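You operate a simulated robot arm through the tools that you are given. There is no shell and no other tool. Be economical: measure what you need, move in short steps, check, and stop when the job is done.

The job below is to be done with a simulated robot arm. You get a single attempt, and the scene is never put back.

Task
Brush the valve seat clean, fit the rubber insert and seat the bonnet.
Fine: the seat brush goes back in its pot. What is to be rubbed or washed off counts as gone when no trace of it is left.

It is judged by the outcome, as a careful person would: the job done as asked, and still so three seconds after it is handed in. It fails if anything else is knocked over, pushed out of place, dropped, spilled or broken.

Robot
A 6-joint arm with a two-finger parallel gripper, fixed in place. Base frame: the origin is at the foot of the arm, x ahead of it, y to its left, z up. Units: cm, rad, N and s.
With the tool pointing down near the work surface it reaches from about 44 to 86 cm from the base axis. Its first joint turns from -2.007 to 2.007 rad. Payload 4.2 kg.
Tool frame: the origin (TCP) lies between the finger pads and is the grasp point; the fingertips stand 2.3 cm ahead of it; z points along the fingers, y is the line along which they close. Largest opening 9.4 cm; finger width 3.8, thickness 1; the body of the gripper, 5.4 by 9.6 cm, starts 3.9 cm behind the TCP.
Orientation is that of the tool frame in the base frame, as [roll, pitch, yaw] about the fixed x, y, z axes, in that order (R = Rz(yaw) Ry(pitch) Rx(roll)). With the fingers straight down and closing along the base's y, the tool's x points along the base's -x, its y along +y and its z along -z.

Tools
- The arm moves only by the tool servo_tool. Its argument "increments" is a list of rows, each a list of 3 entries, a list of its own where there are three numbers: the shift along the tool's x, y, z in cm, then the turn, a rotation vector about the tool's x, y, z in rad, then the finger opening in cm, from 0 to 9.4. In form: [[[dx, dy, dz], [wx, wy, wz], hand], ...]. A call has 1 to 20 rows; each row shifts and turns the commanded pose from where the row before left it, along the tool's axes as they then stand. Each row takes 0.2 s and may step no farther than 5 cm and 0.15 rad from the row before; otherwise, or with a gripper value out of range, the whole call is refused. Where a pose cannot be reached the arm comes as near as it can. A force on the tool above 40 N (or 10 N above the force at the start of the call, whichever is more), or a blocked arm, ends the call early, and 0.2 s more pass. The fingers move at their own pace (about 10.8 cm/s each) and stop on an object; they squeeze with about 30 N. The grip force told is the motor's: it shows also when the fingers shut on nothing. Time passes only in rows, and 0.2 s behind the last, so rows that do not move let the fingers close. The reply holds the time, the measured pose of the TCP, the force on the tool along the base axes, the opening and the grip force, in the units named above and with some noise, with the torque about the TCP (base axes, N m) and any sound that the robot's microphone picked up.
- Cameras (640 x 400 px; columns grow to the right, rows downward): "scene" is fixed at [21.64, -49.56, 158.94]; the picture's right is [0.85, -0.53, 0.00], its down [-0.44, -0.70, -0.56] and it looks along [0.30, 0.47, -0.83] (base axes); focal length 214 px, centre (320, 200). "wrist" rides on the gripper at [8.6, 1.6, -7.5] in the tool frame; the picture's right is [-0.18, 0.98, 0.00], its down [-0.58, -0.11, -0.81] and it looks along [-0.79, -0.15, 0.59] (tool axes); focal length 243 px, centre (320, 200). There is no depth. A picture from a camera that has moved, and an enlarged one, comes with that camera's place and axes in the base frame and with its lens. The place of the scene camera against the robot may be out by one fixed shift of up to 1.8 cm in any direction.
- capture(camera): a new picture of that camera. It takes no simulated time.
- lift_body(by): slides the trunk up (or, below 0, down) by that many cm; the arm rides with it, the base frame stays. It gives what a move gives, with no picture.
- zoom(camera, box): a new picture of the part [left, top, right, bottom] of that camera's present view, enlarged. It takes no simulated time.
- finish_job(): hands the job in; it is judged then, once.

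Work in short steps. Places have to be worked out from the pictures, the camera data and where the tool is seen: move nearer, look again, correct. Check each grasp and each placing, and mend what went wrong. You have 120 turns and 64 pictures in all, those below and enlarged ones among them. Open the gripper and draw the arm clear of the work before you hand the job in, unless the task says otherwise; then end with one line.

The tools are called after "Emit:" as a command line: name --argument value ..., lists and objects as JSON in quotes. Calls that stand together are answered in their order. servo_tool: Moves the arm, as the interface text tells. Its arguments: {"type":"object","properties":{"increments":{"type":"array","items":{"type":"array"}}},"required":["increments"]} The other tools are called the same way: lift_body (by) slides the trunk up or down; capture (camera) takes a picture; zoom (camera, box) takes an enlarged picture of a part of a camera's view; finish_job () hands the job in.

At the start:

```text
clock: 0.0
eef_pos: [50.09, 3.81, 124.43]
orientation: [3.141, 0.0, 3.141]
ft_force: [-0.2, -0.4, -0.4]
torque: [0.02, 0.0, -0.03]
finger_gap: 9.38
grip_force: 0.0
trunk travel left (down, up): [-75.0, 24.0]
```

scene: 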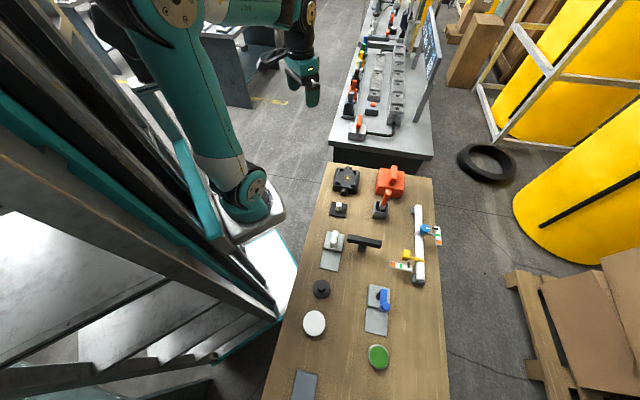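
wrist: 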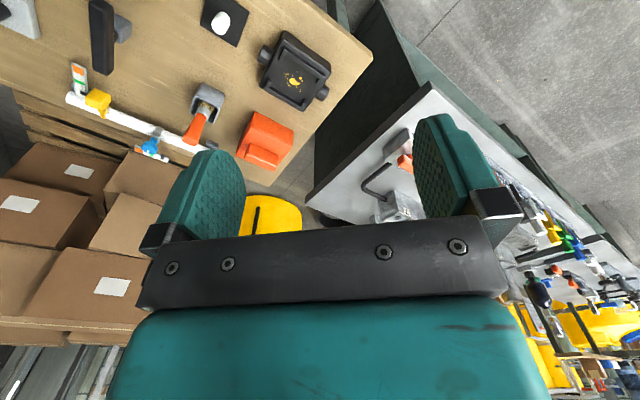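

I'll look closer at the table from the scene camera to identify the parts.

Emit:
zoom --camera "scene" --box '[300, 155, 460, 255]'

Emit:
zoom --camera "scene" --box '[260, 220, 460, 400]'

Emit:
zoom --camera "wrist" --box '[0, 0, 380, 200]'

```text
4.00 times, centred on (380, 205) of scene
camera zoom: at [21.64, -49.56, 158.94], right [0.85, -0.53, 0.0], down [-0.44, -0.7, -0.56], along [0.3, 0.47, -0.83], focal length 858 px, centre (80, 180)
```

zoom: 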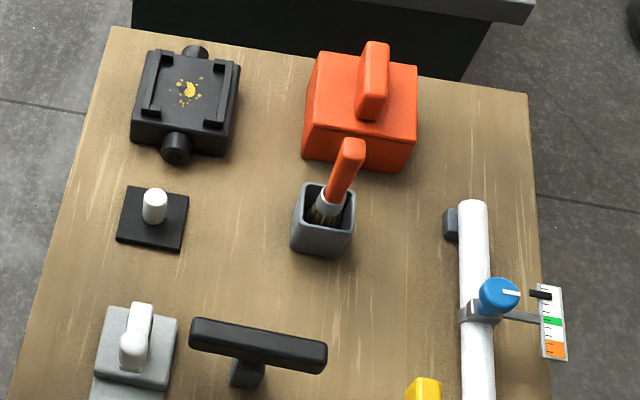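

```text
2.22 times, centred on (360, 310) of scene
camera zoom: at [21.64, -49.56, 158.94], right [0.85, -0.53, 0.0], down [-0.44, -0.7, -0.56], along [0.3, 0.47, -0.83], focal length 477 px, centre (231, -44)
```

zoom: 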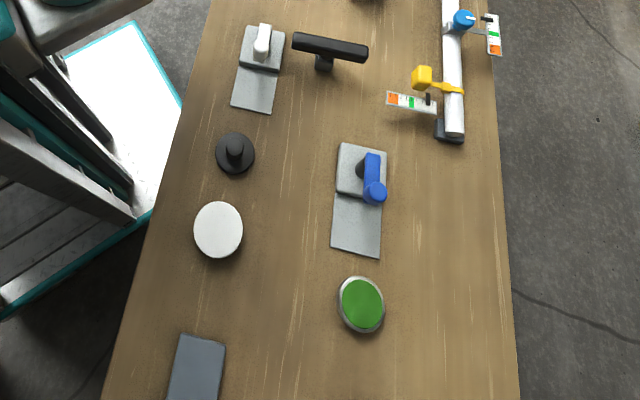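

```text
1.68 times, centred on (190, 100) of wrist
camera zoom: at [41.56, 5.39, 131.9], right [0.18, 0.98, 0.0], down [0.58, -0.11, 0.81], along [0.79, -0.15, -0.59], focal length 409 px, centre (539, 368)
```

zoom: 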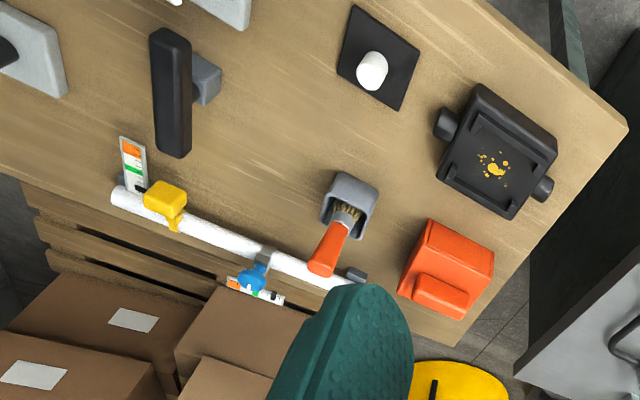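

The black body with yellow dirt is the valve seat, the black square pad with the white knob looks like the insert, the orange block the bonnet, and the grey pot holds the brush. I lower the trunk partly and turn the wrist to get a better view of these.

Emit:
servo_tool --increments '[[[0, 0, 0], [0, 0, 0.15], 9.4], [[0, 0, 0], [0, 0, 0.15], 9.4], [[0, 0, 0], [0, 0, 0.15], 9.4], [[0, 0, 0], [0, 0.15, 0], 9.4], [[0, 0, 0], [0, 0.15, 0], 9.4], [[0, 0, 0], [0, 0.15, 0], 9.4], [[0, 0, 0], [0, 0, 0], 9.4]]'

Emit:
capture --camera "wrist"

```text
clock: 1.6
eef_pos: [50.12, 3.75, 124.45]
orientation: [-3.139, -0.45, 2.689]
ft_force: [-0.4, 0.2, 0.1]
torque: [-0.05, -0.04, 0.0]
finger_gap: 9.4
grip_force: 0.0
trunk travel left (down, up): [-75.0, 24.0]
```

```text
58 pictures are left
camera wrist: at [46.85, 7.24, 134.89], right [0.58, 0.81, -0.08], down [0.74, -0.48, 0.47], along [0.35, -0.33, -0.88], focal length 243 px, centre (320, 200)
```

wrist: 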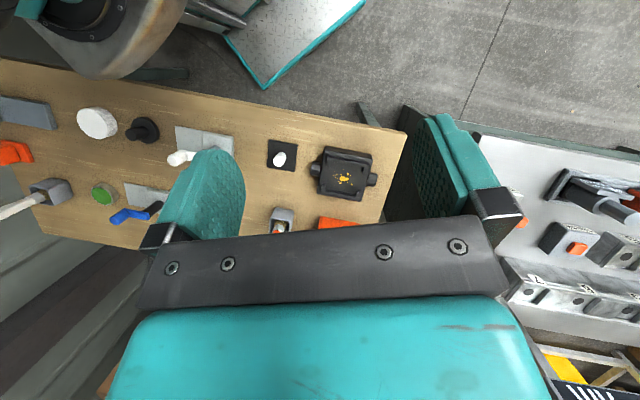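

Triangulating gives the body top at about (64,-4,86). I lower the trunk and straighten up for a nearer look.

Emit:
lift_body --by -18

Emit:
servo_tool --increments '[[[0, 0, 0], [0, -0.15, 0], 9.4], [[0, 0, 0], [0, -0.15, 0], 9.4], [[0, 0, 0], [0, 0, 0], 9.4]]'

Emit:
capture --camera "wrist"

```text
clock: 3.6
eef_pos: [50.12, 3.86, 106.37]
orientation: [-3.141, -0.451, 2.694]
ft_force: [-0.4, 0.4, 0.0]
torque: [0.0, -0.02, 0.0]
finger_gap: 9.41
grip_force: 0.0
trunk travel left (down, up): [-57.0, 42.0]
```

```text
clock: 4.4
eef_pos: [50.09, 3.91, 106.38]
orientation: [-3.142, -0.149, 2.692]
ft_force: [-0.3, -0.5, 0.2]
torque: [-0.01, 0.01, 0.05]
finger_gap: 9.4
grip_force: 0.0
trunk travel left (down, up): [-57.0, 42.0]
```

```text
57 pictures are left
camera wrist: at [44.23, 8.56, 115.04], right [0.59, 0.81, -0.03], down [0.58, -0.4, 0.71], along [0.56, -0.44, -0.7], focal length 243 px, centre (320, 200)
```

wrist: 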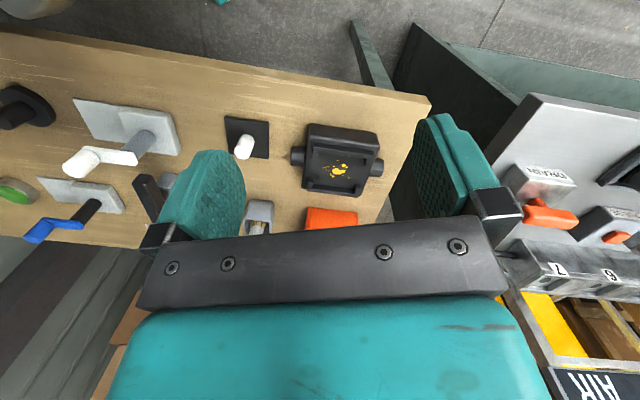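

Body top is at about (65,-4,82.5). Next I shift along -y to look at the pot, brush, insert and bonnet.

Emit:
servo_tool --increments '[[[0, 0, 0], [0, -0.149, 0], 9.4], [[-2.03, -4.2, 0], [0, 0, 0], 9.4], [[-2.03, -4.2, 0], [0, 0, 0], 9.4], [[-2.03, -4.2, 0], [0, 0, 0], 9.4], [[0, 0, 0], [0, 0, 0], 9.4]]'

Emit:
capture --camera "wrist"

```text
clock: 5.6
eef_pos: [49.92, -10.07, 106.2]
orientation: [3.14, -0.001, 2.692]
ft_force: [-0.3, -0.4, 0.5]
torque: [0.02, -0.01, -0.03]
finger_gap: 9.41
grip_force: 0.1
trunk travel left (down, up): [-57.0, 42.0]
```

```text
56 pictures are left
camera wrist: at [42.98, -4.82, 113.64], right [0.59, 0.81, 0.0], down [0.48, -0.35, 0.81], along [0.65, -0.48, -0.59], focal length 243 px, centre (320, 200)
```

wrist: 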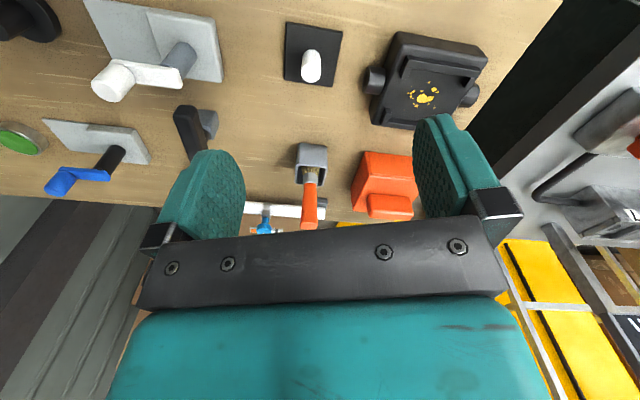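

Everything needed is visible now; I enlarge this view.

Emit:
zoom --camera "wrist" --box '[240, 0, 500, 230]'

```text
1.74 times, centred on (370, 115) of wrist
camera zoom: at [42.98, -4.82, 113.64], right [0.59, 0.81, 0.0], down [0.48, -0.35, 0.81], along [0.65, -0.48, -0.59], focal length 422 px, centre (233, 348)
```

zoom: 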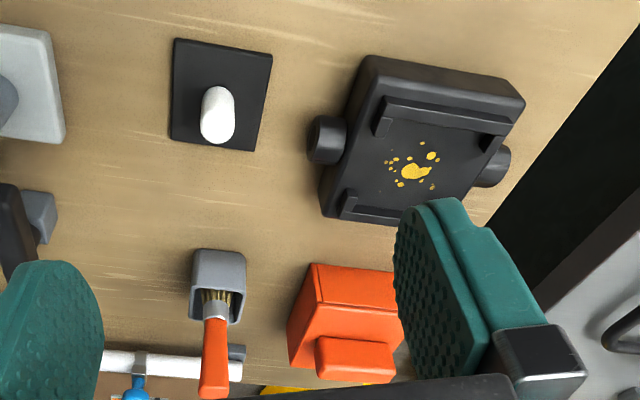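

Estimates: dirt (66,-4.4,82.4), pot (66,-23.5) with the handle rising nearly vertical to z≈95. I move nearer to the brush.

Emit:
servo_tool --increments '[[[-3.56, -1.24, 2.67], [0, 0, 0], 9.4], [[-3.56, -1.24, 2.67], [0, 0, 0], 9.4], [[-3.56, -1.24, 2.67], [0, 0, 0], 9.4], [[0, 0, 0], [0, 0, 0], 9.4]]'

Emit:
capture --camera "wrist"

Emit:
zoom --camera "scene" --box '[320, 160, 440, 235]'

```text
clock: 6.6
eef_pos: [58.22, -18.29, 98.27]
orientation: [3.141, 0.0, 2.696]
ft_force: [-0.6, -0.2, -0.6]
torque: [0.0, 0.0, 0.02]
finger_gap: 9.41
grip_force: 0.1
trunk travel left (down, up): [-57.0, 42.0]
```

```text
54 pictures are left
camera wrist: at [51.2, -13.15, 105.67], right [0.59, 0.81, 0.0], down [0.48, -0.35, 0.81], along [0.65, -0.48, -0.59], focal length 243 px, centre (320, 200)
```

wrist: 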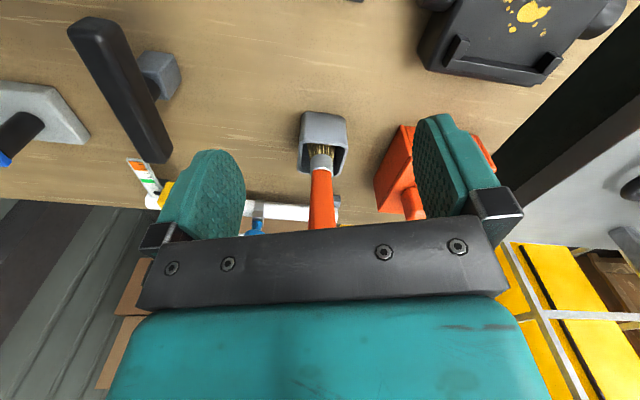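

```text
5.33 times, centred on (380, 198) of scene
camera zoom: at [21.64, -49.56, 158.94], right [0.85, -0.53, 0.0], down [-0.44, -0.7, -0.56], along [0.3, 0.47, -0.83], focal length 1144 px, centre (0, 213)
```

zoom: 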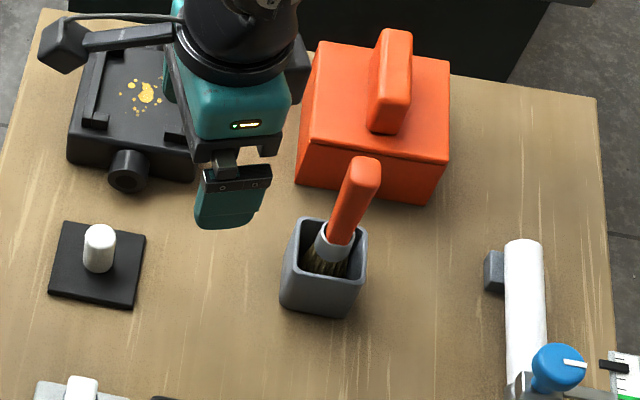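

Handle appears near-vertical at about (67,-24.5), from z≈87 to 96. I move above it and look again before descending.

Emit:
servo_tool --increments '[[[0, 0, -4], [0, 0, 0], 9.4], [[-3.5, -0.62, 0], [0, 0, 0], 9.4], [[-3.5, -0.62, 0], [0, 0, 0], 9.4], [[-3.5, -0.62, 0], [0, 0, 0], 9.4], [[0, 0, 0], [0, 0, 0], 9.4]]'

Emit:
capture --camera "wrist"

Emit:
zoom --camera "scene" --box '[320, 150, 440, 225]'

```text
clock: 7.8
eef_pos: [66.65, -24.41, 102.38]
orientation: [-3.14, -0.002, 2.691]
ft_force: [0.5, 0.0, 0.3]
torque: [-0.01, -0.02, -0.03]
finger_gap: 9.38
grip_force: 0.2
trunk travel left (down, up): [-57.0, 42.0]
```

```text
52 pictures are left
camera wrist: at [59.62, -19.26, 109.92], right [0.59, 0.81, 0.0], down [0.48, -0.35, 0.81], along [0.65, -0.48, -0.59], focal length 243 px, centre (320, 200)
```

wrist: 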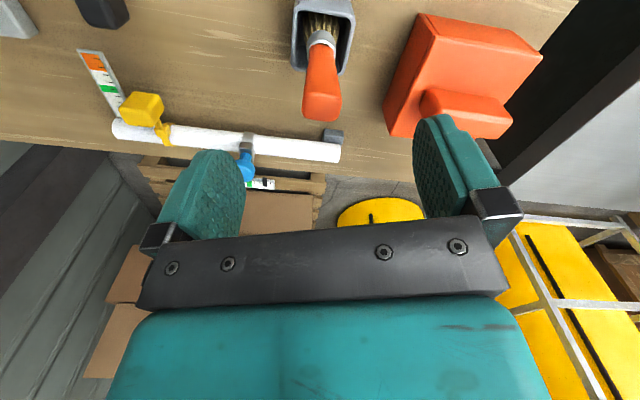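

```text
5.33 times, centred on (380, 188) of scene
camera zoom: at [21.64, -49.56, 158.94], right [0.85, -0.53, 0.0], down [-0.44, -0.7, -0.56], along [0.3, 0.47, -0.83], focal length 1144 px, centre (0, 267)
```

zoom: 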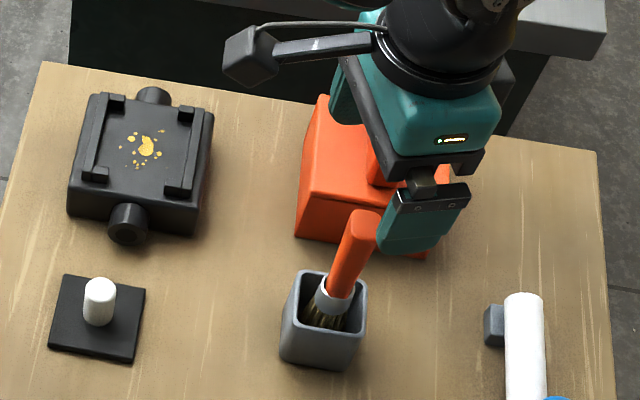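

Handle axis is at (66.8,-24.45), straight beneath the TCP, top ≈96. I descend to z≈93 and close.

Emit:
servo_tool --increments '[[[0, 0, 3], [0, 0, 0], 9.4], [[0, 0, 3], [0, 0, 0], 9.4], [[0, 0, 2.5], [0, 0, 0], 9.4], [[0, 0, 0], [0, 0, 0], 9.4]]'

Emit:
capture --camera "wrist"

```text
clock: 8.8
eef_pos: [66.7, -24.35, 93.8]
orientation: [-3.141, 0.0, 2.692]
ft_force: [0.1, -0.7, 1.2]
torque: [0.0, 0.0, 0.04]
finger_gap: 9.38
grip_force: 0.0
trunk travel left (down, up): [-57.0, 42.0]
```

```text
50 pictures are left
camera wrist: at [59.62, -19.17, 101.26], right [0.59, 0.81, 0.0], down [0.48, -0.35, 0.81], along [0.65, -0.48, -0.59], focal length 243 px, centre (320, 200)
```

wrist: 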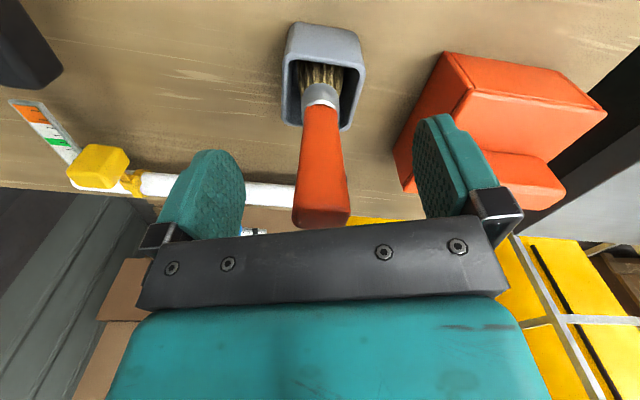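

The handle end is at z≈95.5 between the fingers. I lower 0.8 and close.

Emit:
servo_tool --increments '[[[0, 0, 0.8], [0, 0, 0], 9.4], [[0, 0, 0], [0, 0, 0], 5], [[0, 0, 0], [0, 0, 0], 3], [[0, 0, 0], [0, 0, 0], 1.5], [[0, 0, 0], [0, 0, 0], 0.5], [[0, 0, 0], [0, 0, 0], 0.5]]'

Emit:
capture --camera "wrist"

```text
clock: 10.2
eef_pos: [66.73, -24.35, 93.0]
orientation: [3.141, -0.002, 2.694]
ft_force: [-0.3, -2.0, 1.2]
torque: [-0.11, 0.04, -0.03]
finger_gap: 2.29
grip_force: 30.1
trunk travel left (down, up): [-57.0, 42.0]
```

```text
49 pictures are left
camera wrist: at [59.76, -19.16, 100.53], right [0.59, 0.81, 0.0], down [0.48, -0.35, 0.81], along [0.65, -0.48, -0.59], focal length 243 px, centre (320, 200)
```

wrist: 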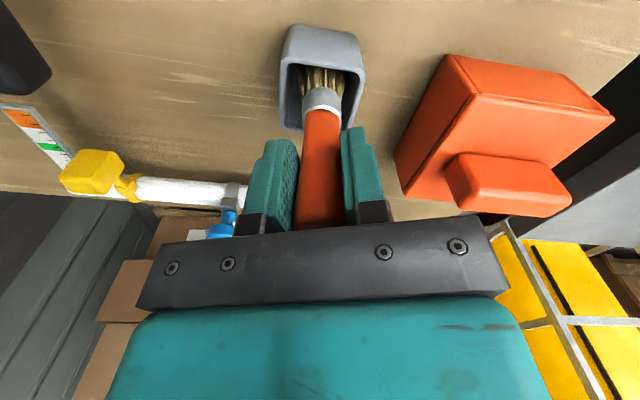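

Grip is firm at 2.29 cm. I lift straight up 13 cm and check the brush.

Emit:
servo_tool --increments '[[[0, 0, -2], [0, 0, 0], 0.5], [[0, 0, -3], [0, 0, 0], 0.5], [[0, 0, -4], [0, 0, 0], 0.5], [[0, 0, -4], [0, 0, 0], 0.5], [[0, 0, 0], [0, 0, 0], 0.5]]'

Emit:
capture --camera "wrist"

Emit:
zoom --camera "scene" --box '[320, 150, 440, 225]'

```text
clock: 11.4
eef_pos: [66.88, -24.45, 106.05]
orientation: [3.142, 0.0, 2.692]
ft_force: [0.3, -0.6, -1.1]
torque: [-0.02, -0.03, 0.02]
finger_gap: 2.3
grip_force: 30.1
trunk travel left (down, up): [-57.0, 42.0]
```

```text
48 pictures are left
camera wrist: at [59.81, -19.34, 113.54], right [0.59, 0.81, 0.0], down [0.48, -0.35, 0.81], along [0.65, -0.48, -0.59], focal length 243 px, centre (320, 200)
```

wrist: 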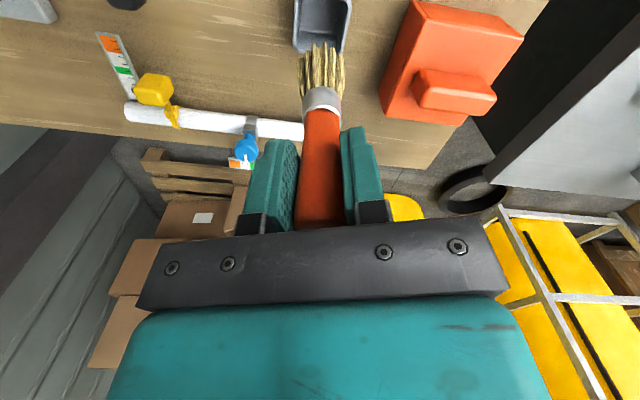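

```text
5.33 times, centred on (380, 188) of scene
camera zoom: at [21.64, -49.56, 158.94], right [0.85, -0.53, 0.0], down [-0.44, -0.7, -0.56], along [0.3, 0.47, -0.83], focal length 1144 px, centre (0, 267)
```

zoom: 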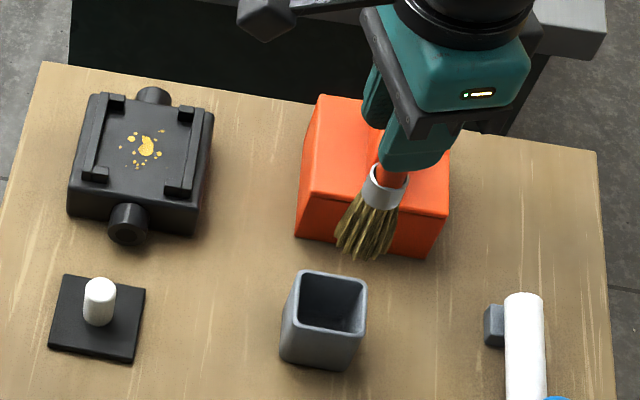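

Brush tip is ~14.4 cm below the TCP. I carry it over to above the seat at (66.3,-4.4).

Emit:
servo_tool --increments '[[[1.83, 3.56, 0], [0, 0, 0], 0.5], [[1.83, 3.56, 0], [0, 0, 0], 0.5], [[1.83, 3.56, 0], [0, 0, 0], 0.5], [[1.83, 3.56, 0], [0, 0, 0], 0.5], [[1.83, 3.56, 0], [0, 0, 0], 0.5], [[0, 0, 3], [0, 0, 0], 0.5], [[0, 0, 0], [0, 0, 0], 0.5]]'

Emit:
zoom --camera "wrist" --box '[200, 0, 460, 240]'

Emit:
zoom --camera "scene" --box '[310, 150, 390, 200]'

```text
clock: 13.0
eef_pos: [66.45, -4.53, 102.98]
orientation: [3.141, 0.0, 2.691]
ft_force: [0.2, 0.7, -0.9]
torque: [-0.03, 0.01, -0.02]
finger_gap: 2.29
grip_force: 29.7
trunk travel left (down, up): [-57.0, 42.0]
```

```text
1.67 times, centred on (330, 120) of wrist
camera zoom: at [59.48, 0.69, 110.5], right [0.59, 0.81, 0.0], down [0.48, -0.35, 0.81], along [0.65, -0.48, -0.59], focal length 404 px, centre (303, 333)
```

zoom: 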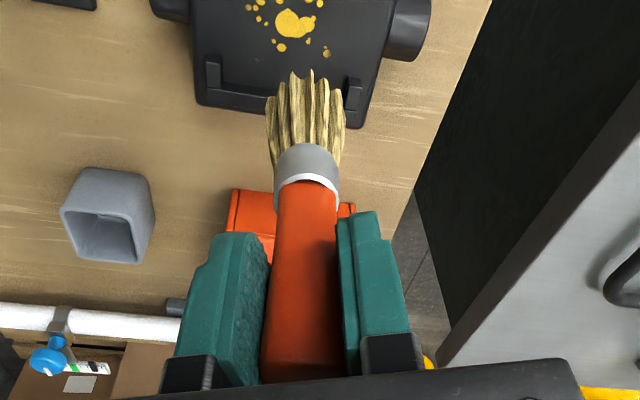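

```text
8.00 times, centred on (350, 175) of scene
camera zoom: at [21.64, -49.56, 158.94], right [0.85, -0.53, 0.0], down [-0.44, -0.7, -0.56], along [0.3, 0.47, -0.83], focal length 1716 px, centre (80, 400)
```

zoom: 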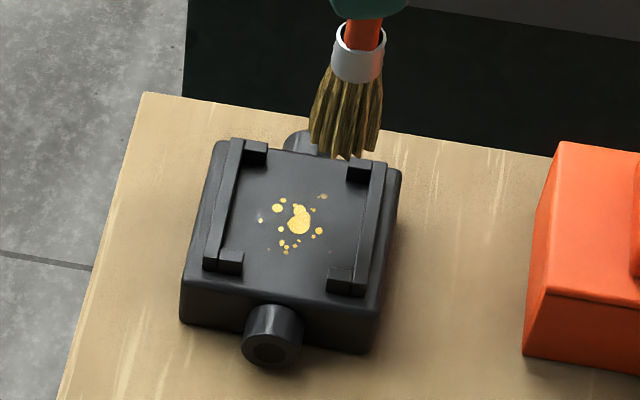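

The seat face has corner rails forming a square pocket; dirt is in the middle. I center to (65.5,-4.2) and descend in small steps watching force.

Emit:
servo_tool --increments '[[[0.99, -0.14, 2], [0, 0, 0], 0.5], [[0, 0, 2], [0, 0, 0], 0.5], [[0, 0, 1], [0, 0, 0], 0.5], [[0, 0, 0], [0, 0, 0], 0.5]]'

Emit:
zoom --camera "scene" --box '[310, 150, 390, 200]'

Emit:
capture --camera "wrist"

```text
clock: 14.0
eef_pos: [65.39, -4.32, 98.19]
orientation: [-3.141, -0.002, 2.693]
ft_force: [-0.6, 0.0, -0.7]
torque: [-0.01, 0.01, 0.0]
finger_gap: 2.26
grip_force: 29.9
trunk travel left (down, up): [-57.0, 42.0]
```

```text
8.00 times, centred on (350, 175) of scene
camera zoom: at [21.64, -49.56, 158.94], right [0.85, -0.53, 0.0], down [-0.44, -0.7, -0.56], along [0.3, 0.47, -0.83], focal length 1716 px, centre (80, 400)
```

zoom: 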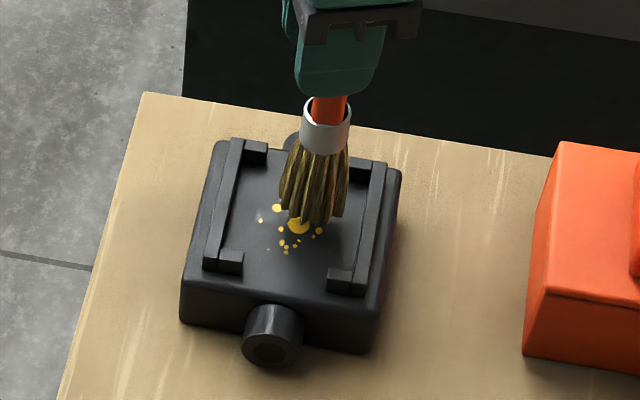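

```text
43 pictures are left
camera wrist: at [58.35, 0.98, 105.66], right [0.59, 0.81, 0.0], down [0.48, -0.35, 0.81], along [0.65, -0.48, -0.59], focal length 243 px, centre (320, 200)
```

wrist: 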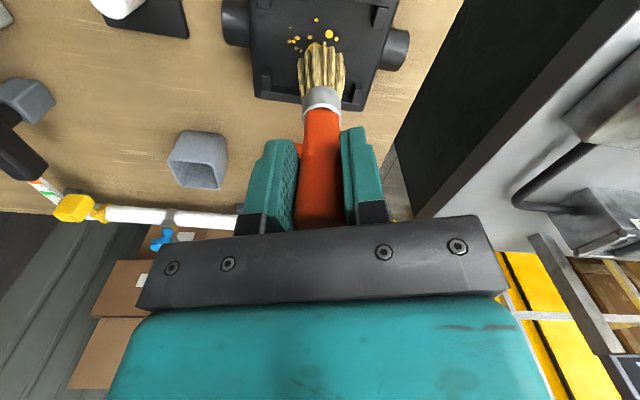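

Bristles are over the spot, ~1–1.5 cm above. Lower in small steps to feel contact.

Emit:
servo_tool --increments '[[[0, 0, 0.4], [0, 0, 0], 0.5], [[0, 0, 0.4], [0, 0, 0], 0.5], [[0, 0, 0.4], [0, 0, 0], 0.5], [[0, 0, 0], [0, 0, 0], 0.5]]'

```text
clock: 15.0
eef_pos: [65.42, -4.05, 96.82]
orientation: [3.141, 0.0, 2.694]
ft_force: [-0.1, 0.5, -0.7]
torque: [0.0, 0.03, 0.0]
finger_gap: 2.34
grip_force: 30.6
trunk travel left (down, up): [-57.0, 42.0]
```

No contact yet; continue down in small steps.

Emit:
servo_tool --increments '[[[0, 0, 0.3], [0, 0, 0], 0.5], [[0, 0, 0.3], [0, 0, 0], 0.5], [[0, 0, 0.3], [0, 0, 0], 0.5], [[0, 0, 0], [0, 0, 0], 0.5]]'

Emit:
zoom --camera "scene" --box '[310, 150, 390, 200]'

```text
clock: 16.0
eef_pos: [65.3, -4.01, 96.19]
orientation: [3.14, 0.003, 2.692]
ft_force: [0.3, -1.0, 27.2]
torque: [-0.16, -0.3, -0.11]
finger_gap: 2.35
grip_force: 30.1
trunk travel left (down, up): [-57.0, 42.0]
```

```text
8.00 times, centred on (350, 175) of scene
camera zoom: at [21.64, -49.56, 158.94], right [0.85, -0.53, 0.0], down [-0.44, -0.7, -0.56], along [0.3, 0.47, -0.83], focal length 1716 px, centre (80, 400)
```

zoom: 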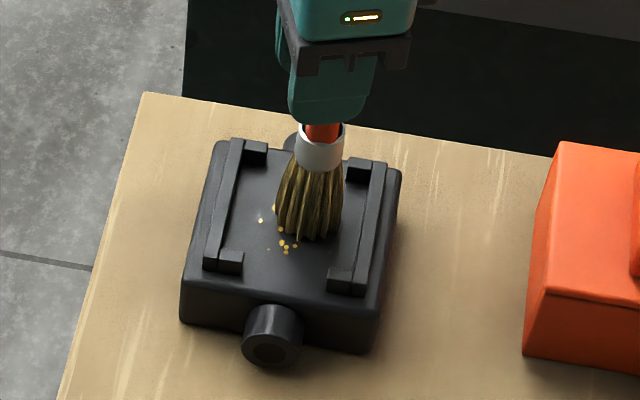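

Contact at z≈96.2 with 27 N. I ease up slightly to about 8–10 N and scrub in a raster.

Emit:
servo_tool --increments '[[[0, 0, -0.25], [0, 0, 0], 0.5], [[1, 0, 0], [0, 0, 0], 0.5], [[1.2, 0, 0], [0, 0, 0], 0.5], [[-1.1, 0, 0], [0, 0, 0], 0.5], [[-1.1, 0, 0], [0, 0, 0], 0.5], [[-1, 0, 0], [0, 0, 0], 0.5], [[0, -1, 0], [0, 0, 0], 0.5], [[1, 0, 0], [0, 0, 0], 0.5], [[1, 0, 0], [0, 0, 0], 0.5], [[1.2, 0, 0], [0, 0, 0], 0.5], [[0, -1, 0], [0, 0, 0], 0.5], [[-1.2, 0, 0], [0, 0, 0], 0.5], [[-1, 0, 0], [0, 0, 0], 0.5], [[-1, 0, 0], [0, 0, 0], 0.5]]'

Emit:
zoom --camera "scene" --box '[310, 150, 390, 200]'

```text
clock: 19.0
eef_pos: [65.3, -6.17, 96.31]
orientation: [3.141, -0.001, 2.693]
ft_force: [-1.2, 0.4, -1.3]
torque: [0.0, -0.01, -0.02]
finger_gap: 2.32
grip_force: 30.1
trunk travel left (down, up): [-57.0, 42.0]
```

```text
8.00 times, centred on (350, 175) of scene
camera zoom: at [21.64, -49.56, 158.94], right [0.85, -0.53, 0.0], down [-0.44, -0.7, -0.56], along [0.3, 0.47, -0.83], focal length 1716 px, centre (80, 400)
```

zoom: 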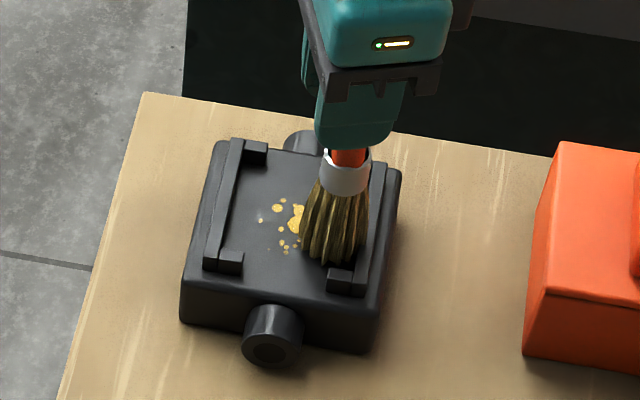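

Contact was lost after easing. I move back in and lower 0.15 to get a light, steady force.

Emit:
servo_tool --increments '[[[1, 1, 0], [0, 0, 0], 0.5], [[0.5, 0, 0.15], [0, 0, 0], 0.5], [[0, 0, 0], [0, 0, 0], 0.5]]'

```text
clock: 19.8
eef_pos: [64.34, -4.72, 96.13]
orientation: [3.14, 0.001, 2.692]
ft_force: [2.9, -0.9, 10.2]
torque: [-0.21, -0.34, 0.0]
finger_gap: 2.31
grip_force: 30.1
trunk travel left (down, up): [-57.0, 42.0]
```

About 10 N now. I scrub the raster with this force.

Emit:
servo_tool --increments '[[[1, 0, 0], [0, 0, 0], 0.5], [[0.8, 0, 0], [0, 0, 0], 0.5], [[0, 0.8, 0], [0, 0, 0], 0.5], [[-1, 0, 0], [0, 0, 0], 0.5], [[-1, 0, 0], [0, 0, 0], 0.5], [[-0.9, 0, 0], [0, 0, 0], 0.5], [[0, 0.8, 0], [0, 0, 0], 0.5], [[1, 0, 0], [0, 0, 0], 0.5], [[1, 0, 0], [0, 0, 0], 0.5], [[0.9, 0, 0], [0, 0, 0], 0.5], [[0, 0.8, 0], [0, 0, 0], 0.5], [[-1, 0, 0], [0, 0, 0], 0.5], [[-1, 0, 0], [0, 0, 0], 0.5], [[-0.9, 0, 0], [0, 0, 0], 0.5]]'

Emit:
zoom --camera "scene" --box '[310, 150, 390, 200]'

```text
clock: 22.8
eef_pos: [66.55, -3.2, 96.29]
orientation: [3.141, -0.001, 2.691]
ft_force: [-0.6, -0.3, -0.8]
torque: [0.01, -0.01, -0.03]
finger_gap: 2.32
grip_force: 30.1
trunk travel left (down, up): [-57.0, 42.0]
```

```text
8.00 times, centred on (350, 175) of scene
camera zoom: at [21.64, -49.56, 158.94], right [0.85, -0.53, 0.0], down [-0.44, -0.7, -0.56], along [0.3, 0.47, -0.83], focal length 1716 px, centre (80, 400)
```

zoom: 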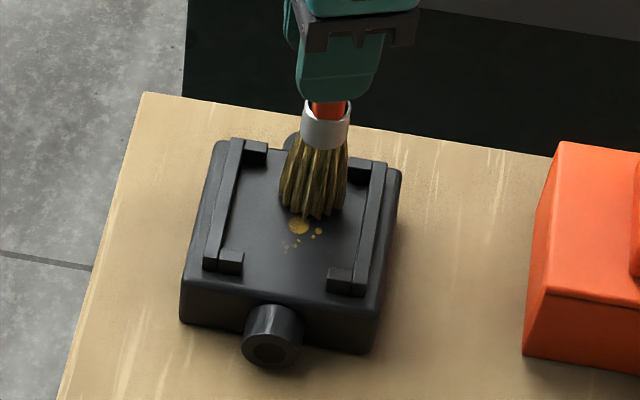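

The dirt is fading well; each call seems to restart from the measured pose, so I press again at its start. Next I scrub the remaining spot below the brush.

Emit:
servo_tool --increments '[[[0.3, -0.8, 0.22], [0, 0, 0], 0.5], [[0.8, 0, 0], [0, 0, 0], 0.5], [[0.8, 0, 0], [0, 0, 0], 0.5], [[0, -0.7, 0], [0, 0, 0], 0.5], [[-0.8, 0, 0], [0, 0, 0], 0.5], [[-0.8, 0, 0], [0, 0, 0], 0.5], [[-0.6, 0, 0], [0, 0, 0], 0.5], [[0, -0.7, 0], [0, 0, 0], 0.5], [[0.8, 0, 0], [0, 0, 0], 0.5], [[0.8, 0, 0], [0, 0, 0], 0.5], [[0.6, 0, 0], [0, 0, 0], 0.5], [[0, -0.7, 0], [0, 0, 0], 0.5], [[-0.8, 0, 0], [0, 0, 0], 0.5], [[-0.8, 0, 0], [0, 0, 0], 0.5], [[0, 1.2, 0], [0, 0, 0], 0.5], [[0, 1.2, 0], [0, 0, 0], 0.5], [[0, 1.2, 0], [0, 0, 0], 0.5], [[0.8, 0.8, 0], [0, 0, 0], 0.5], [[0, 0, -4], [0, 0, 0], 0.5]]'

Emit:
zoom --camera "scene" --box '[320, 160, 376, 195]'

```text
clock: 26.8
eef_pos: [66.29, -1.37, 99.79]
orientation: [3.141, -0.003, 2.693]
ft_force: [0.1, -0.5, -0.9]
torque: [-0.01, 0.01, 0.0]
finger_gap: 2.3
grip_force: 29.7
trunk travel left (down, up): [-57.0, 42.0]
```

```text
11.43 times, centred on (348, 178) of scene
camera zoom: at [21.64, -49.56, 158.94], right [0.85, -0.53, 0.0], down [-0.44, -0.7, -0.56], along [0.3, 0.47, -0.83], focal length 2451 px, centre (0, 457)
```

zoom: 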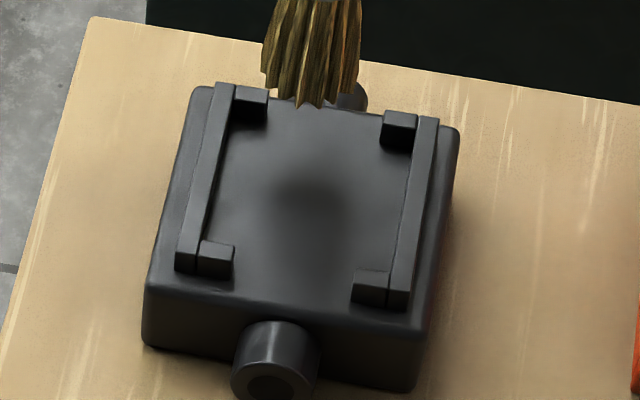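

The seat looks clean and the body unmoved. I lift, photograph the seat from the wrist on the way, and return above the pot.

Emit:
servo_tool --increments '[[[0, 0, -3.3], [0, 0, 0], 0.5], [[0, 0, -3.2], [0, 0, 0], 0.5], [[-2.09, -4.1, 0], [0, 0, 0], 0.5], [[-2.09, -4.1, 0], [0, 0, 0], 0.5], [[0, 0, 0], [0, 0, 0], 0.5]]'

Emit:
zoom --camera "scene" --box '[325, 160, 373, 190]'

```text
clock: 28.0
eef_pos: [66.21, -10.72, 106.1]
orientation: [-3.141, -0.001, 2.694]
ft_force: [0.3, -0.5, -1.1]
torque: [-0.01, -0.03, 0.01]
finger_gap: 2.32
grip_force: 30.3
trunk travel left (down, up): [-57.0, 42.0]
```

```text
13.33 times, centred on (349, 175) of scene
camera zoom: at [21.64, -49.56, 158.94], right [0.85, -0.53, 0.0], down [-0.44, -0.7, -0.56], along [0.3, 0.47, -0.83], focal length 2860 px, centre (-67, 533)
```

zoom: 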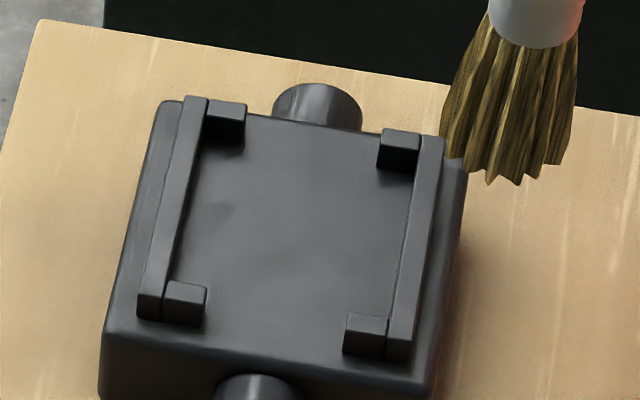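

There might be a very faint mark on the left of the seat; I enlarge further to check.

Emit:
zoom --camera "scene" --box '[334, 167, 358, 182]'

```text
16.00 times, centred on (346, 174) of scene
camera zoom: at [21.64, -49.56, 158.94], right [0.85, -0.53, 0.0], down [-0.44, -0.7, -0.56], along [0.3, 0.47, -0.83], focal length 3432 px, centre (-96, 608)
```

zoom: 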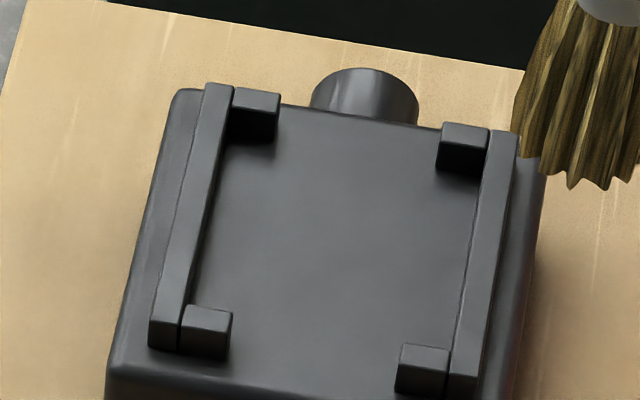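

The seat is clean. Now back above the pot at (66.75,-24.4).

Emit:
servo_tool --increments '[[[-2.14, -4.03, 0], [0, 0, 0], 0.5], [[-2.14, -4.03, 0], [0, 0, 0], 0.5], [[-2.14, -4.03, 0], [0, 0, 0], 0.5], [[0, 0, 0], [0, 0, 0], 0.5]]'

Emit:
zoom --camera "scene" --box '[350, 170, 414, 220]'

```text
clock: 29.0
eef_pos: [66.68, -24.2, 106.08]
orientation: [-3.14, -0.002, 2.693]
ft_force: [-0.1, 0.5, -0.8]
torque: [0.0, -0.02, -0.01]
finger_gap: 2.31
grip_force: 29.7
trunk travel left (down, up): [-57.0, 42.0]
```

```text
8.00 times, centred on (382, 195) of scene
camera zoom: at [21.64, -49.56, 158.94], right [0.85, -0.53, 0.0], down [-0.44, -0.7, -0.56], along [0.3, 0.47, -0.83], focal length 1716 px, centre (-176, 240)
```

zoom: 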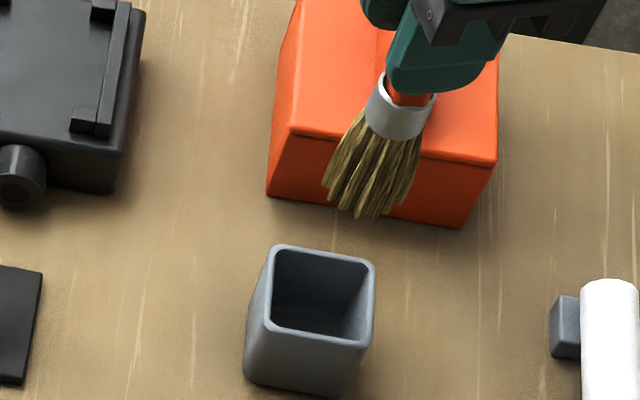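

The pose matches the extraction path within 2 mm. I correct and lower the brush into the pot.

Emit:
servo_tool --increments '[[[-0.15, -0.1, 3], [0, 0, 0], 0.5], [[0, 0, 3], [0, 0, 0], 0.5], [[0, 0, 3], [0, 0, 0], 0.5], [[0, 0, 2.5], [0, 0, 0], 0.5], [[0, 0, 1], [0, 0, 0], 0.5], [[0, 0, 0], [0, 0, 0], 0.5]]'

Emit:
capture --camera "wrist"

```text
clock: 30.4
eef_pos: [66.88, -24.29, 93.92]
orientation: [3.14, -0.001, 2.693]
ft_force: [-0.1, -0.8, -1.6]
torque: [-0.02, 0.0, 0.03]
finger_gap: 2.3
grip_force: 30.2
trunk travel left (down, up): [-57.0, 42.0]
```

```text
35 pictures are left
camera wrist: at [59.85, -19.17, 101.33], right [0.59, 0.81, 0.0], down [0.48, -0.35, 0.81], along [0.65, -0.48, -0.59], focal length 243 px, centre (320, 200)
```

wrist: 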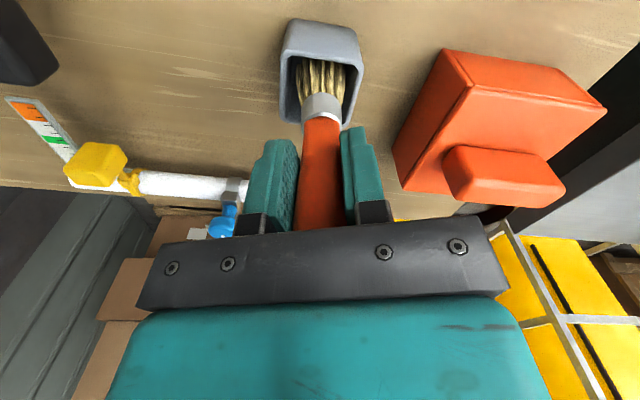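

The brush is in the pot, no contact force. I lower the last ~0.9 cm, feeling for the floor.

Emit:
servo_tool --increments '[[[0, 0, 0.4], [0, 0, 0], 0.5], [[0, 0, 0.3], [0, 0, 0], 0.5], [[0, 0, 0.15], [0, 0, 0], 0.5], [[0, 0, 0], [0, 0, 0], 0.5]]'

```text
clock: 31.4
eef_pos: [67.01, -24.19, 92.99]
orientation: [3.141, -0.001, 2.694]
ft_force: [-0.3, 0.3, -0.6]
torque: [-0.02, -0.03, -0.04]
finger_gap: 2.33
grip_force: 30.5
trunk travel left (down, up): [-57.0, 42.0]
```

At the original depth; release gently and retreat upward.

Emit:
servo_tool --increments '[[[0, 0, 0.1], [0, 0, 0], 0.5], [[0, 0, 0], [0, 0, 0], 2.6], [[0, 0, 0], [0, 0, 0], 3.5], [[0, 0, 0], [0, 0, 0], 6], [[0, 0, 0], [0, 0, 0], 9.4], [[0, 0, 0], [0, 0, 0], 9.4], [[0, 0, -3], [0, 0, 0], 9.4], [[0, 0, -4], [0, 0, 0], 9.4], [[0, 0, -4], [0, 0, 0], 9.4], [[0, 0, 0], [0, 0, 0], 9.4]]'

Emit:
capture --camera "wrist"

```text
clock: 33.6
eef_pos: [67.16, -24.04, 104.31]
orientation: [-3.142, -0.002, 2.693]
ft_force: [1.0, -0.2, 0.2]
torque: [-0.01, 0.0, -0.02]
finger_gap: 9.39
grip_force: 0.1
trunk travel left (down, up): [-57.0, 42.0]
```

```text
34 pictures are left
camera wrist: at [60.14, -18.78, 111.73], right [0.59, 0.81, 0.0], down [0.48, -0.35, 0.81], along [0.65, -0.48, -0.59], focal length 243 px, centre (320, 200)
```

wrist: 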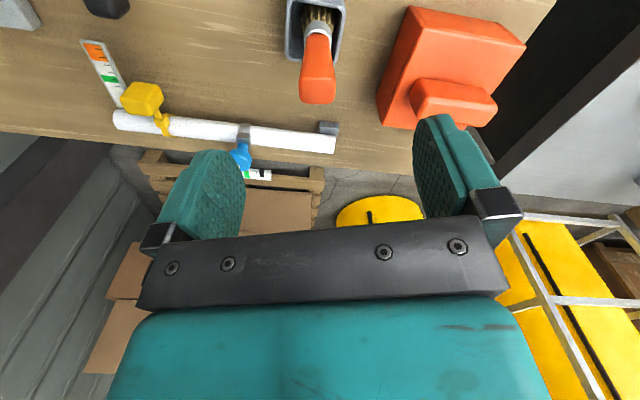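

Brush is back in its pot. Now I go look at the insert near (54,-14.4).

Emit:
servo_tool --increments '[[[4.04, 1.01, 0], [0, 0, 0], 9.4], [[4.04, 1.01, 0], [0, 0, 0], 9.4], [[4.04, 1.01, 0], [0, 0, 0], 9.4], [[4.04, 1.01, 1], [0, 0, 0], 9.4], [[4.04, 1.01, 2], [0, 0, 0], 9.4], [[4.04, 1.01, 2], [0, 0, 0], 9.4], [[0, 0, 0], [0, 0, 0], 9.4]]'

Emit:
capture --camera "wrist"

Emit:
zoom --camera "scene" --box '[320, 185, 368, 225]'

```text
clock: 35.2
eef_pos: [47.69, -8.08, 99.03]
orientation: [-3.141, -0.002, 2.694]
ft_force: [-0.4, -0.6, -0.2]
torque: [0.01, -0.01, 0.0]
finger_gap: 9.37
grip_force: 0.1
trunk travel left (down, up): [-57.0, 42.0]
```

```text
33 pictures are left
camera wrist: at [40.83, -2.92, 106.59], right [0.59, 0.81, 0.0], down [0.48, -0.35, 0.81], along [0.65, -0.48, -0.59], focal length 243 px, centre (320, 200)
```

wrist: 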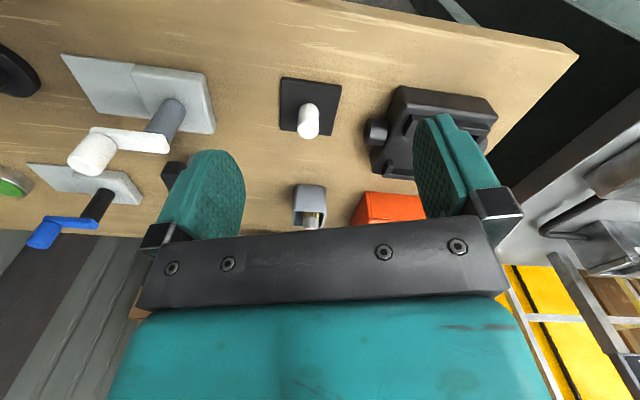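

```text
10.00 times, centred on (344, 205) of scene
camera zoom: at [21.64, -49.56, 158.94], right [0.85, -0.53, 0.0], down [-0.44, -0.7, -0.56], along [0.3, 0.47, -0.83], focal length 2145 px, centre (80, 150)
```

zoom: 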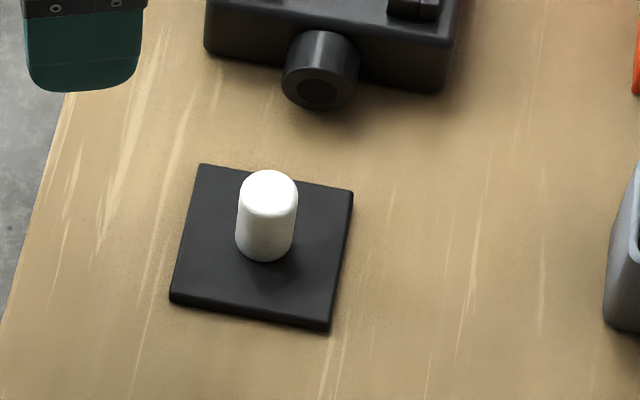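

The insert is a ~7 cm square plate with a white grip knob, aligned at ~45° like the pocket (~7.5 cm). I turn the tool to that 45° frame (yaw 2.356) and move above the knob at about (54.5,-14.6).

Emit:
servo_tool --increments '[[[0, 0, 0], [0, 0, 0.113], 9.4], [[0, 0, 0], [0, 0, 0.113], 9.4], [[0, 0, 0], [0, 0, 0.112], 9.4], [[-3.13, 0.07, 1.6], [0, 0, 0], 9.4], [[-3.13, 0.07, 1.6], [0, 0, 0], 9.4], [[-3.13, 0.07, 1.6], [0, 0, 0], 9.4], [[0, 0, 0], [0, 0, 0], 9.4]]'

Emit:
capture --camera "wrist"

```text
clock: 36.8
eef_pos: [54.41, -15.05, 94.33]
orientation: [-3.141, -0.001, 2.355]
ft_force: [-0.8, -0.8, -0.4]
torque: [-0.04, 0.01, 0.01]
finger_gap: 9.39
grip_force: 0.1
trunk travel left (down, up): [-57.0, 42.0]
```

```text
31 pictures are left
camera wrist: at [49.59, -7.76, 101.78], right [0.83, 0.56, 0.0], down [0.33, -0.49, 0.81], along [0.45, -0.67, -0.59], focal length 243 px, centre (320, 200)
```

wrist: 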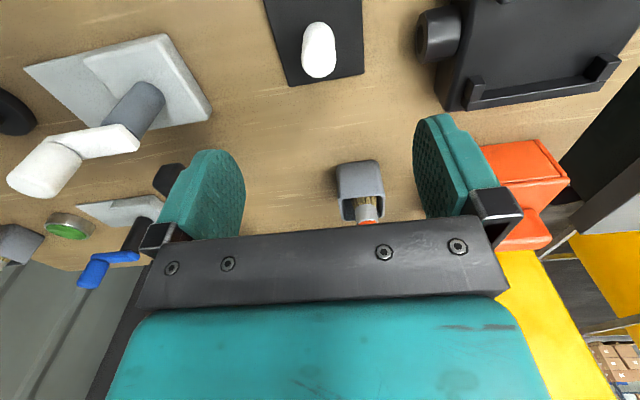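

The knob top triangulates to about (54.3,-14.75,83). I correct slightly and descend to z≈86, then look.

Emit:
servo_tool --increments '[[[0.25, 0.1, 4], [0, 0, 0], 9.4], [[0, 0, 4], [0, 0, 0], 9.4], [[0, 0, 0], [0, 0, 0], 9.4]]'

Emit:
capture --camera "wrist"

```text
clock: 37.6
eef_pos: [54.29, -14.51, 86.3]
orientation: [3.141, -0.001, 2.355]
ft_force: [0.3, 0.2, 0.9]
torque: [-0.02, 0.01, 0.02]
finger_gap: 9.39
grip_force: 0.0
trunk travel left (down, up): [-57.0, 42.0]
```

```text
30 pictures are left
camera wrist: at [49.38, -7.26, 93.76], right [0.83, 0.56, 0.0], down [0.33, -0.49, 0.81], along [0.45, -0.67, -0.59], focal length 243 px, centre (320, 200)
```

wrist: 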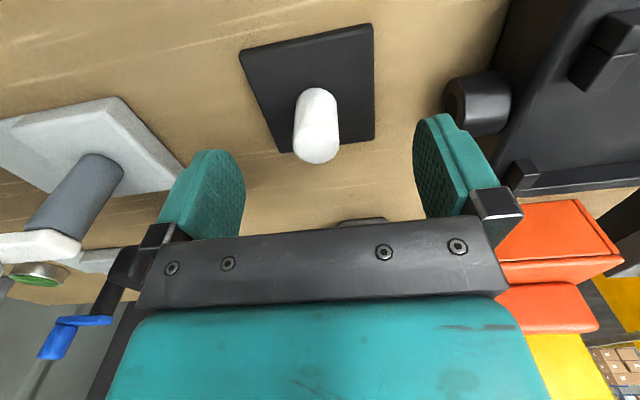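

Knob spans z≈79.6–84.3, centred laterally. The +y finger is near the body's spigot, so I narrow the opening to 5 before descending to z≈82.4, then close.

Emit:
servo_tool --increments '[[[0, 0, 0], [0, 0, 0], 5], [[0, -0.1, 0], [0, 0, 0], 5], [[0, 0, 2], [0, 0, 0], 5], [[0, 0, 1.9], [0, 0, 0], 5], [[0, 0, 0], [0, 0, 0], 5]]'

Emit:
capture --camera "wrist"

```text
clock: 38.6
eef_pos: [54.16, -14.51, 83.06]
orientation: [3.141, -0.001, 2.354]
ft_force: [-5.2, 0.4, 19.0]
torque: [-0.02, 0.2, -0.01]
finger_gap: 5.0
grip_force: 0.1
trunk travel left (down, up): [-57.0, 42.0]
stopped in row 4: the force on the tool passed its limit at 59 N (the readings are from after the stop); the commanded pose is now the measured one
```

```text
29 pictures are left
camera wrist: at [49.33, -7.29, 90.51], right [0.83, 0.56, 0.0], down [0.33, -0.49, 0.81], along [0.46, -0.67, -0.59], focal length 243 px, centre (320, 200)
```

wrist: 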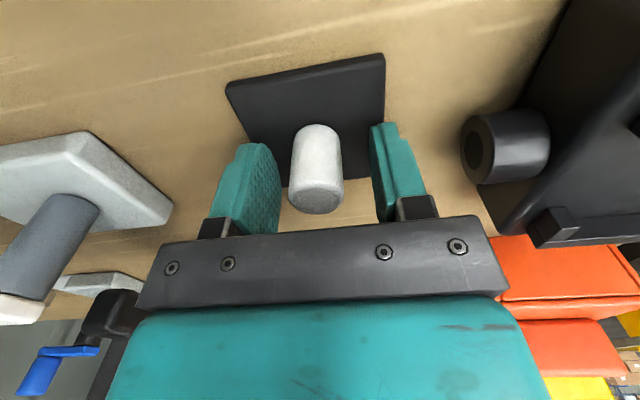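

Fingertips touched the plate at TCP z≈83.0, so the plate top is ≈80.7. I raise 0.5 and close on the knob.

Emit:
servo_tool --increments '[[[0, 0, -0.5], [0, 0, 0], 5], [[0, 0, 0], [0, 0, 0], 4], [[0, 0, 0], [0, 0, 0], 3], [[0, 0, 0], [0, 0, 0], 2], [[0, 0, 0], [0, 0, 0], 1], [[0, 0, 0], [0, 0, 0], 1]]'

Emit:
capture --camera "wrist"

```text
clock: 40.0
eef_pos: [54.23, -14.46, 83.54]
orientation: [3.141, 0.002, 2.354]
ft_force: [-0.6, 0.4, 2.2]
torque: [-0.04, 0.14, 0.01]
finger_gap: 2.24
grip_force: 29.4
trunk travel left (down, up): [-57.0, 42.0]
```

```text
28 pictures are left
camera wrist: at [49.38, -7.27, 90.87], right [0.83, 0.56, 0.0], down [0.33, -0.49, 0.81], along [0.45, -0.67, -0.59], focal length 243 px, centre (320, 200)
```

wrist: 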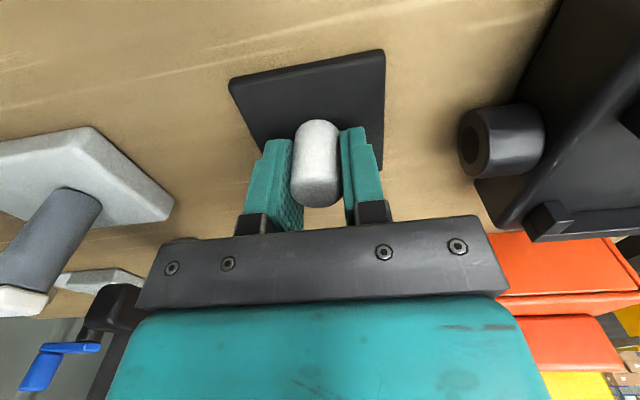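

Gripped (2.24 cm). Lift 9 cm and inspect.

Emit:
servo_tool --increments '[[[0, 0, -2], [0, 0, 0], 1], [[0, 0, -3.5], [0, 0, 0], 1], [[0, 0, -3.5], [0, 0, 0], 1], [[0, 0, 0], [0, 0, 0], 1]]'

Emit:
capture --camera "wrist"

Emit:
zoom --camera "scene" --box '[316, 160, 380, 210]'

```text
clock: 41.0
eef_pos: [53.94, -14.5, 92.62]
orientation: [-3.14, 0.0, 2.354]
ft_force: [0.2, 0.8, 0.7]
torque: [-0.01, 0.01, 0.02]
finger_gap: 2.26
grip_force: 29.9
trunk travel left (down, up): [-57.0, 42.0]
```

```text
27 pictures are left
camera wrist: at [49.05, -7.32, 100.09], right [0.83, 0.56, 0.0], down [0.33, -0.49, 0.81], along [0.45, -0.67, -0.59], focal length 243 px, centre (320, 200)
```

wrist: 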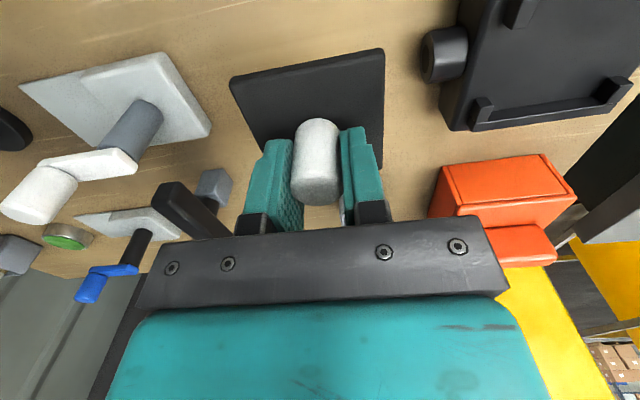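

```text
8.00 times, centred on (348, 185) of scene
camera zoom: at [21.64, -49.56, 158.94], right [0.85, -0.53, 0.0], down [-0.44, -0.7, -0.56], along [0.3, 0.47, -0.83], focal length 1716 px, centre (96, 320)
```

zoom: 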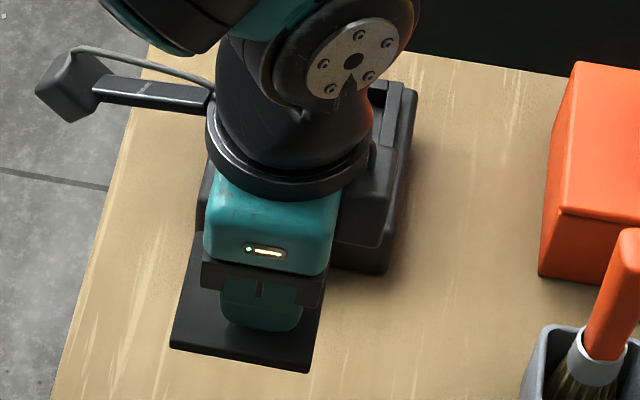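

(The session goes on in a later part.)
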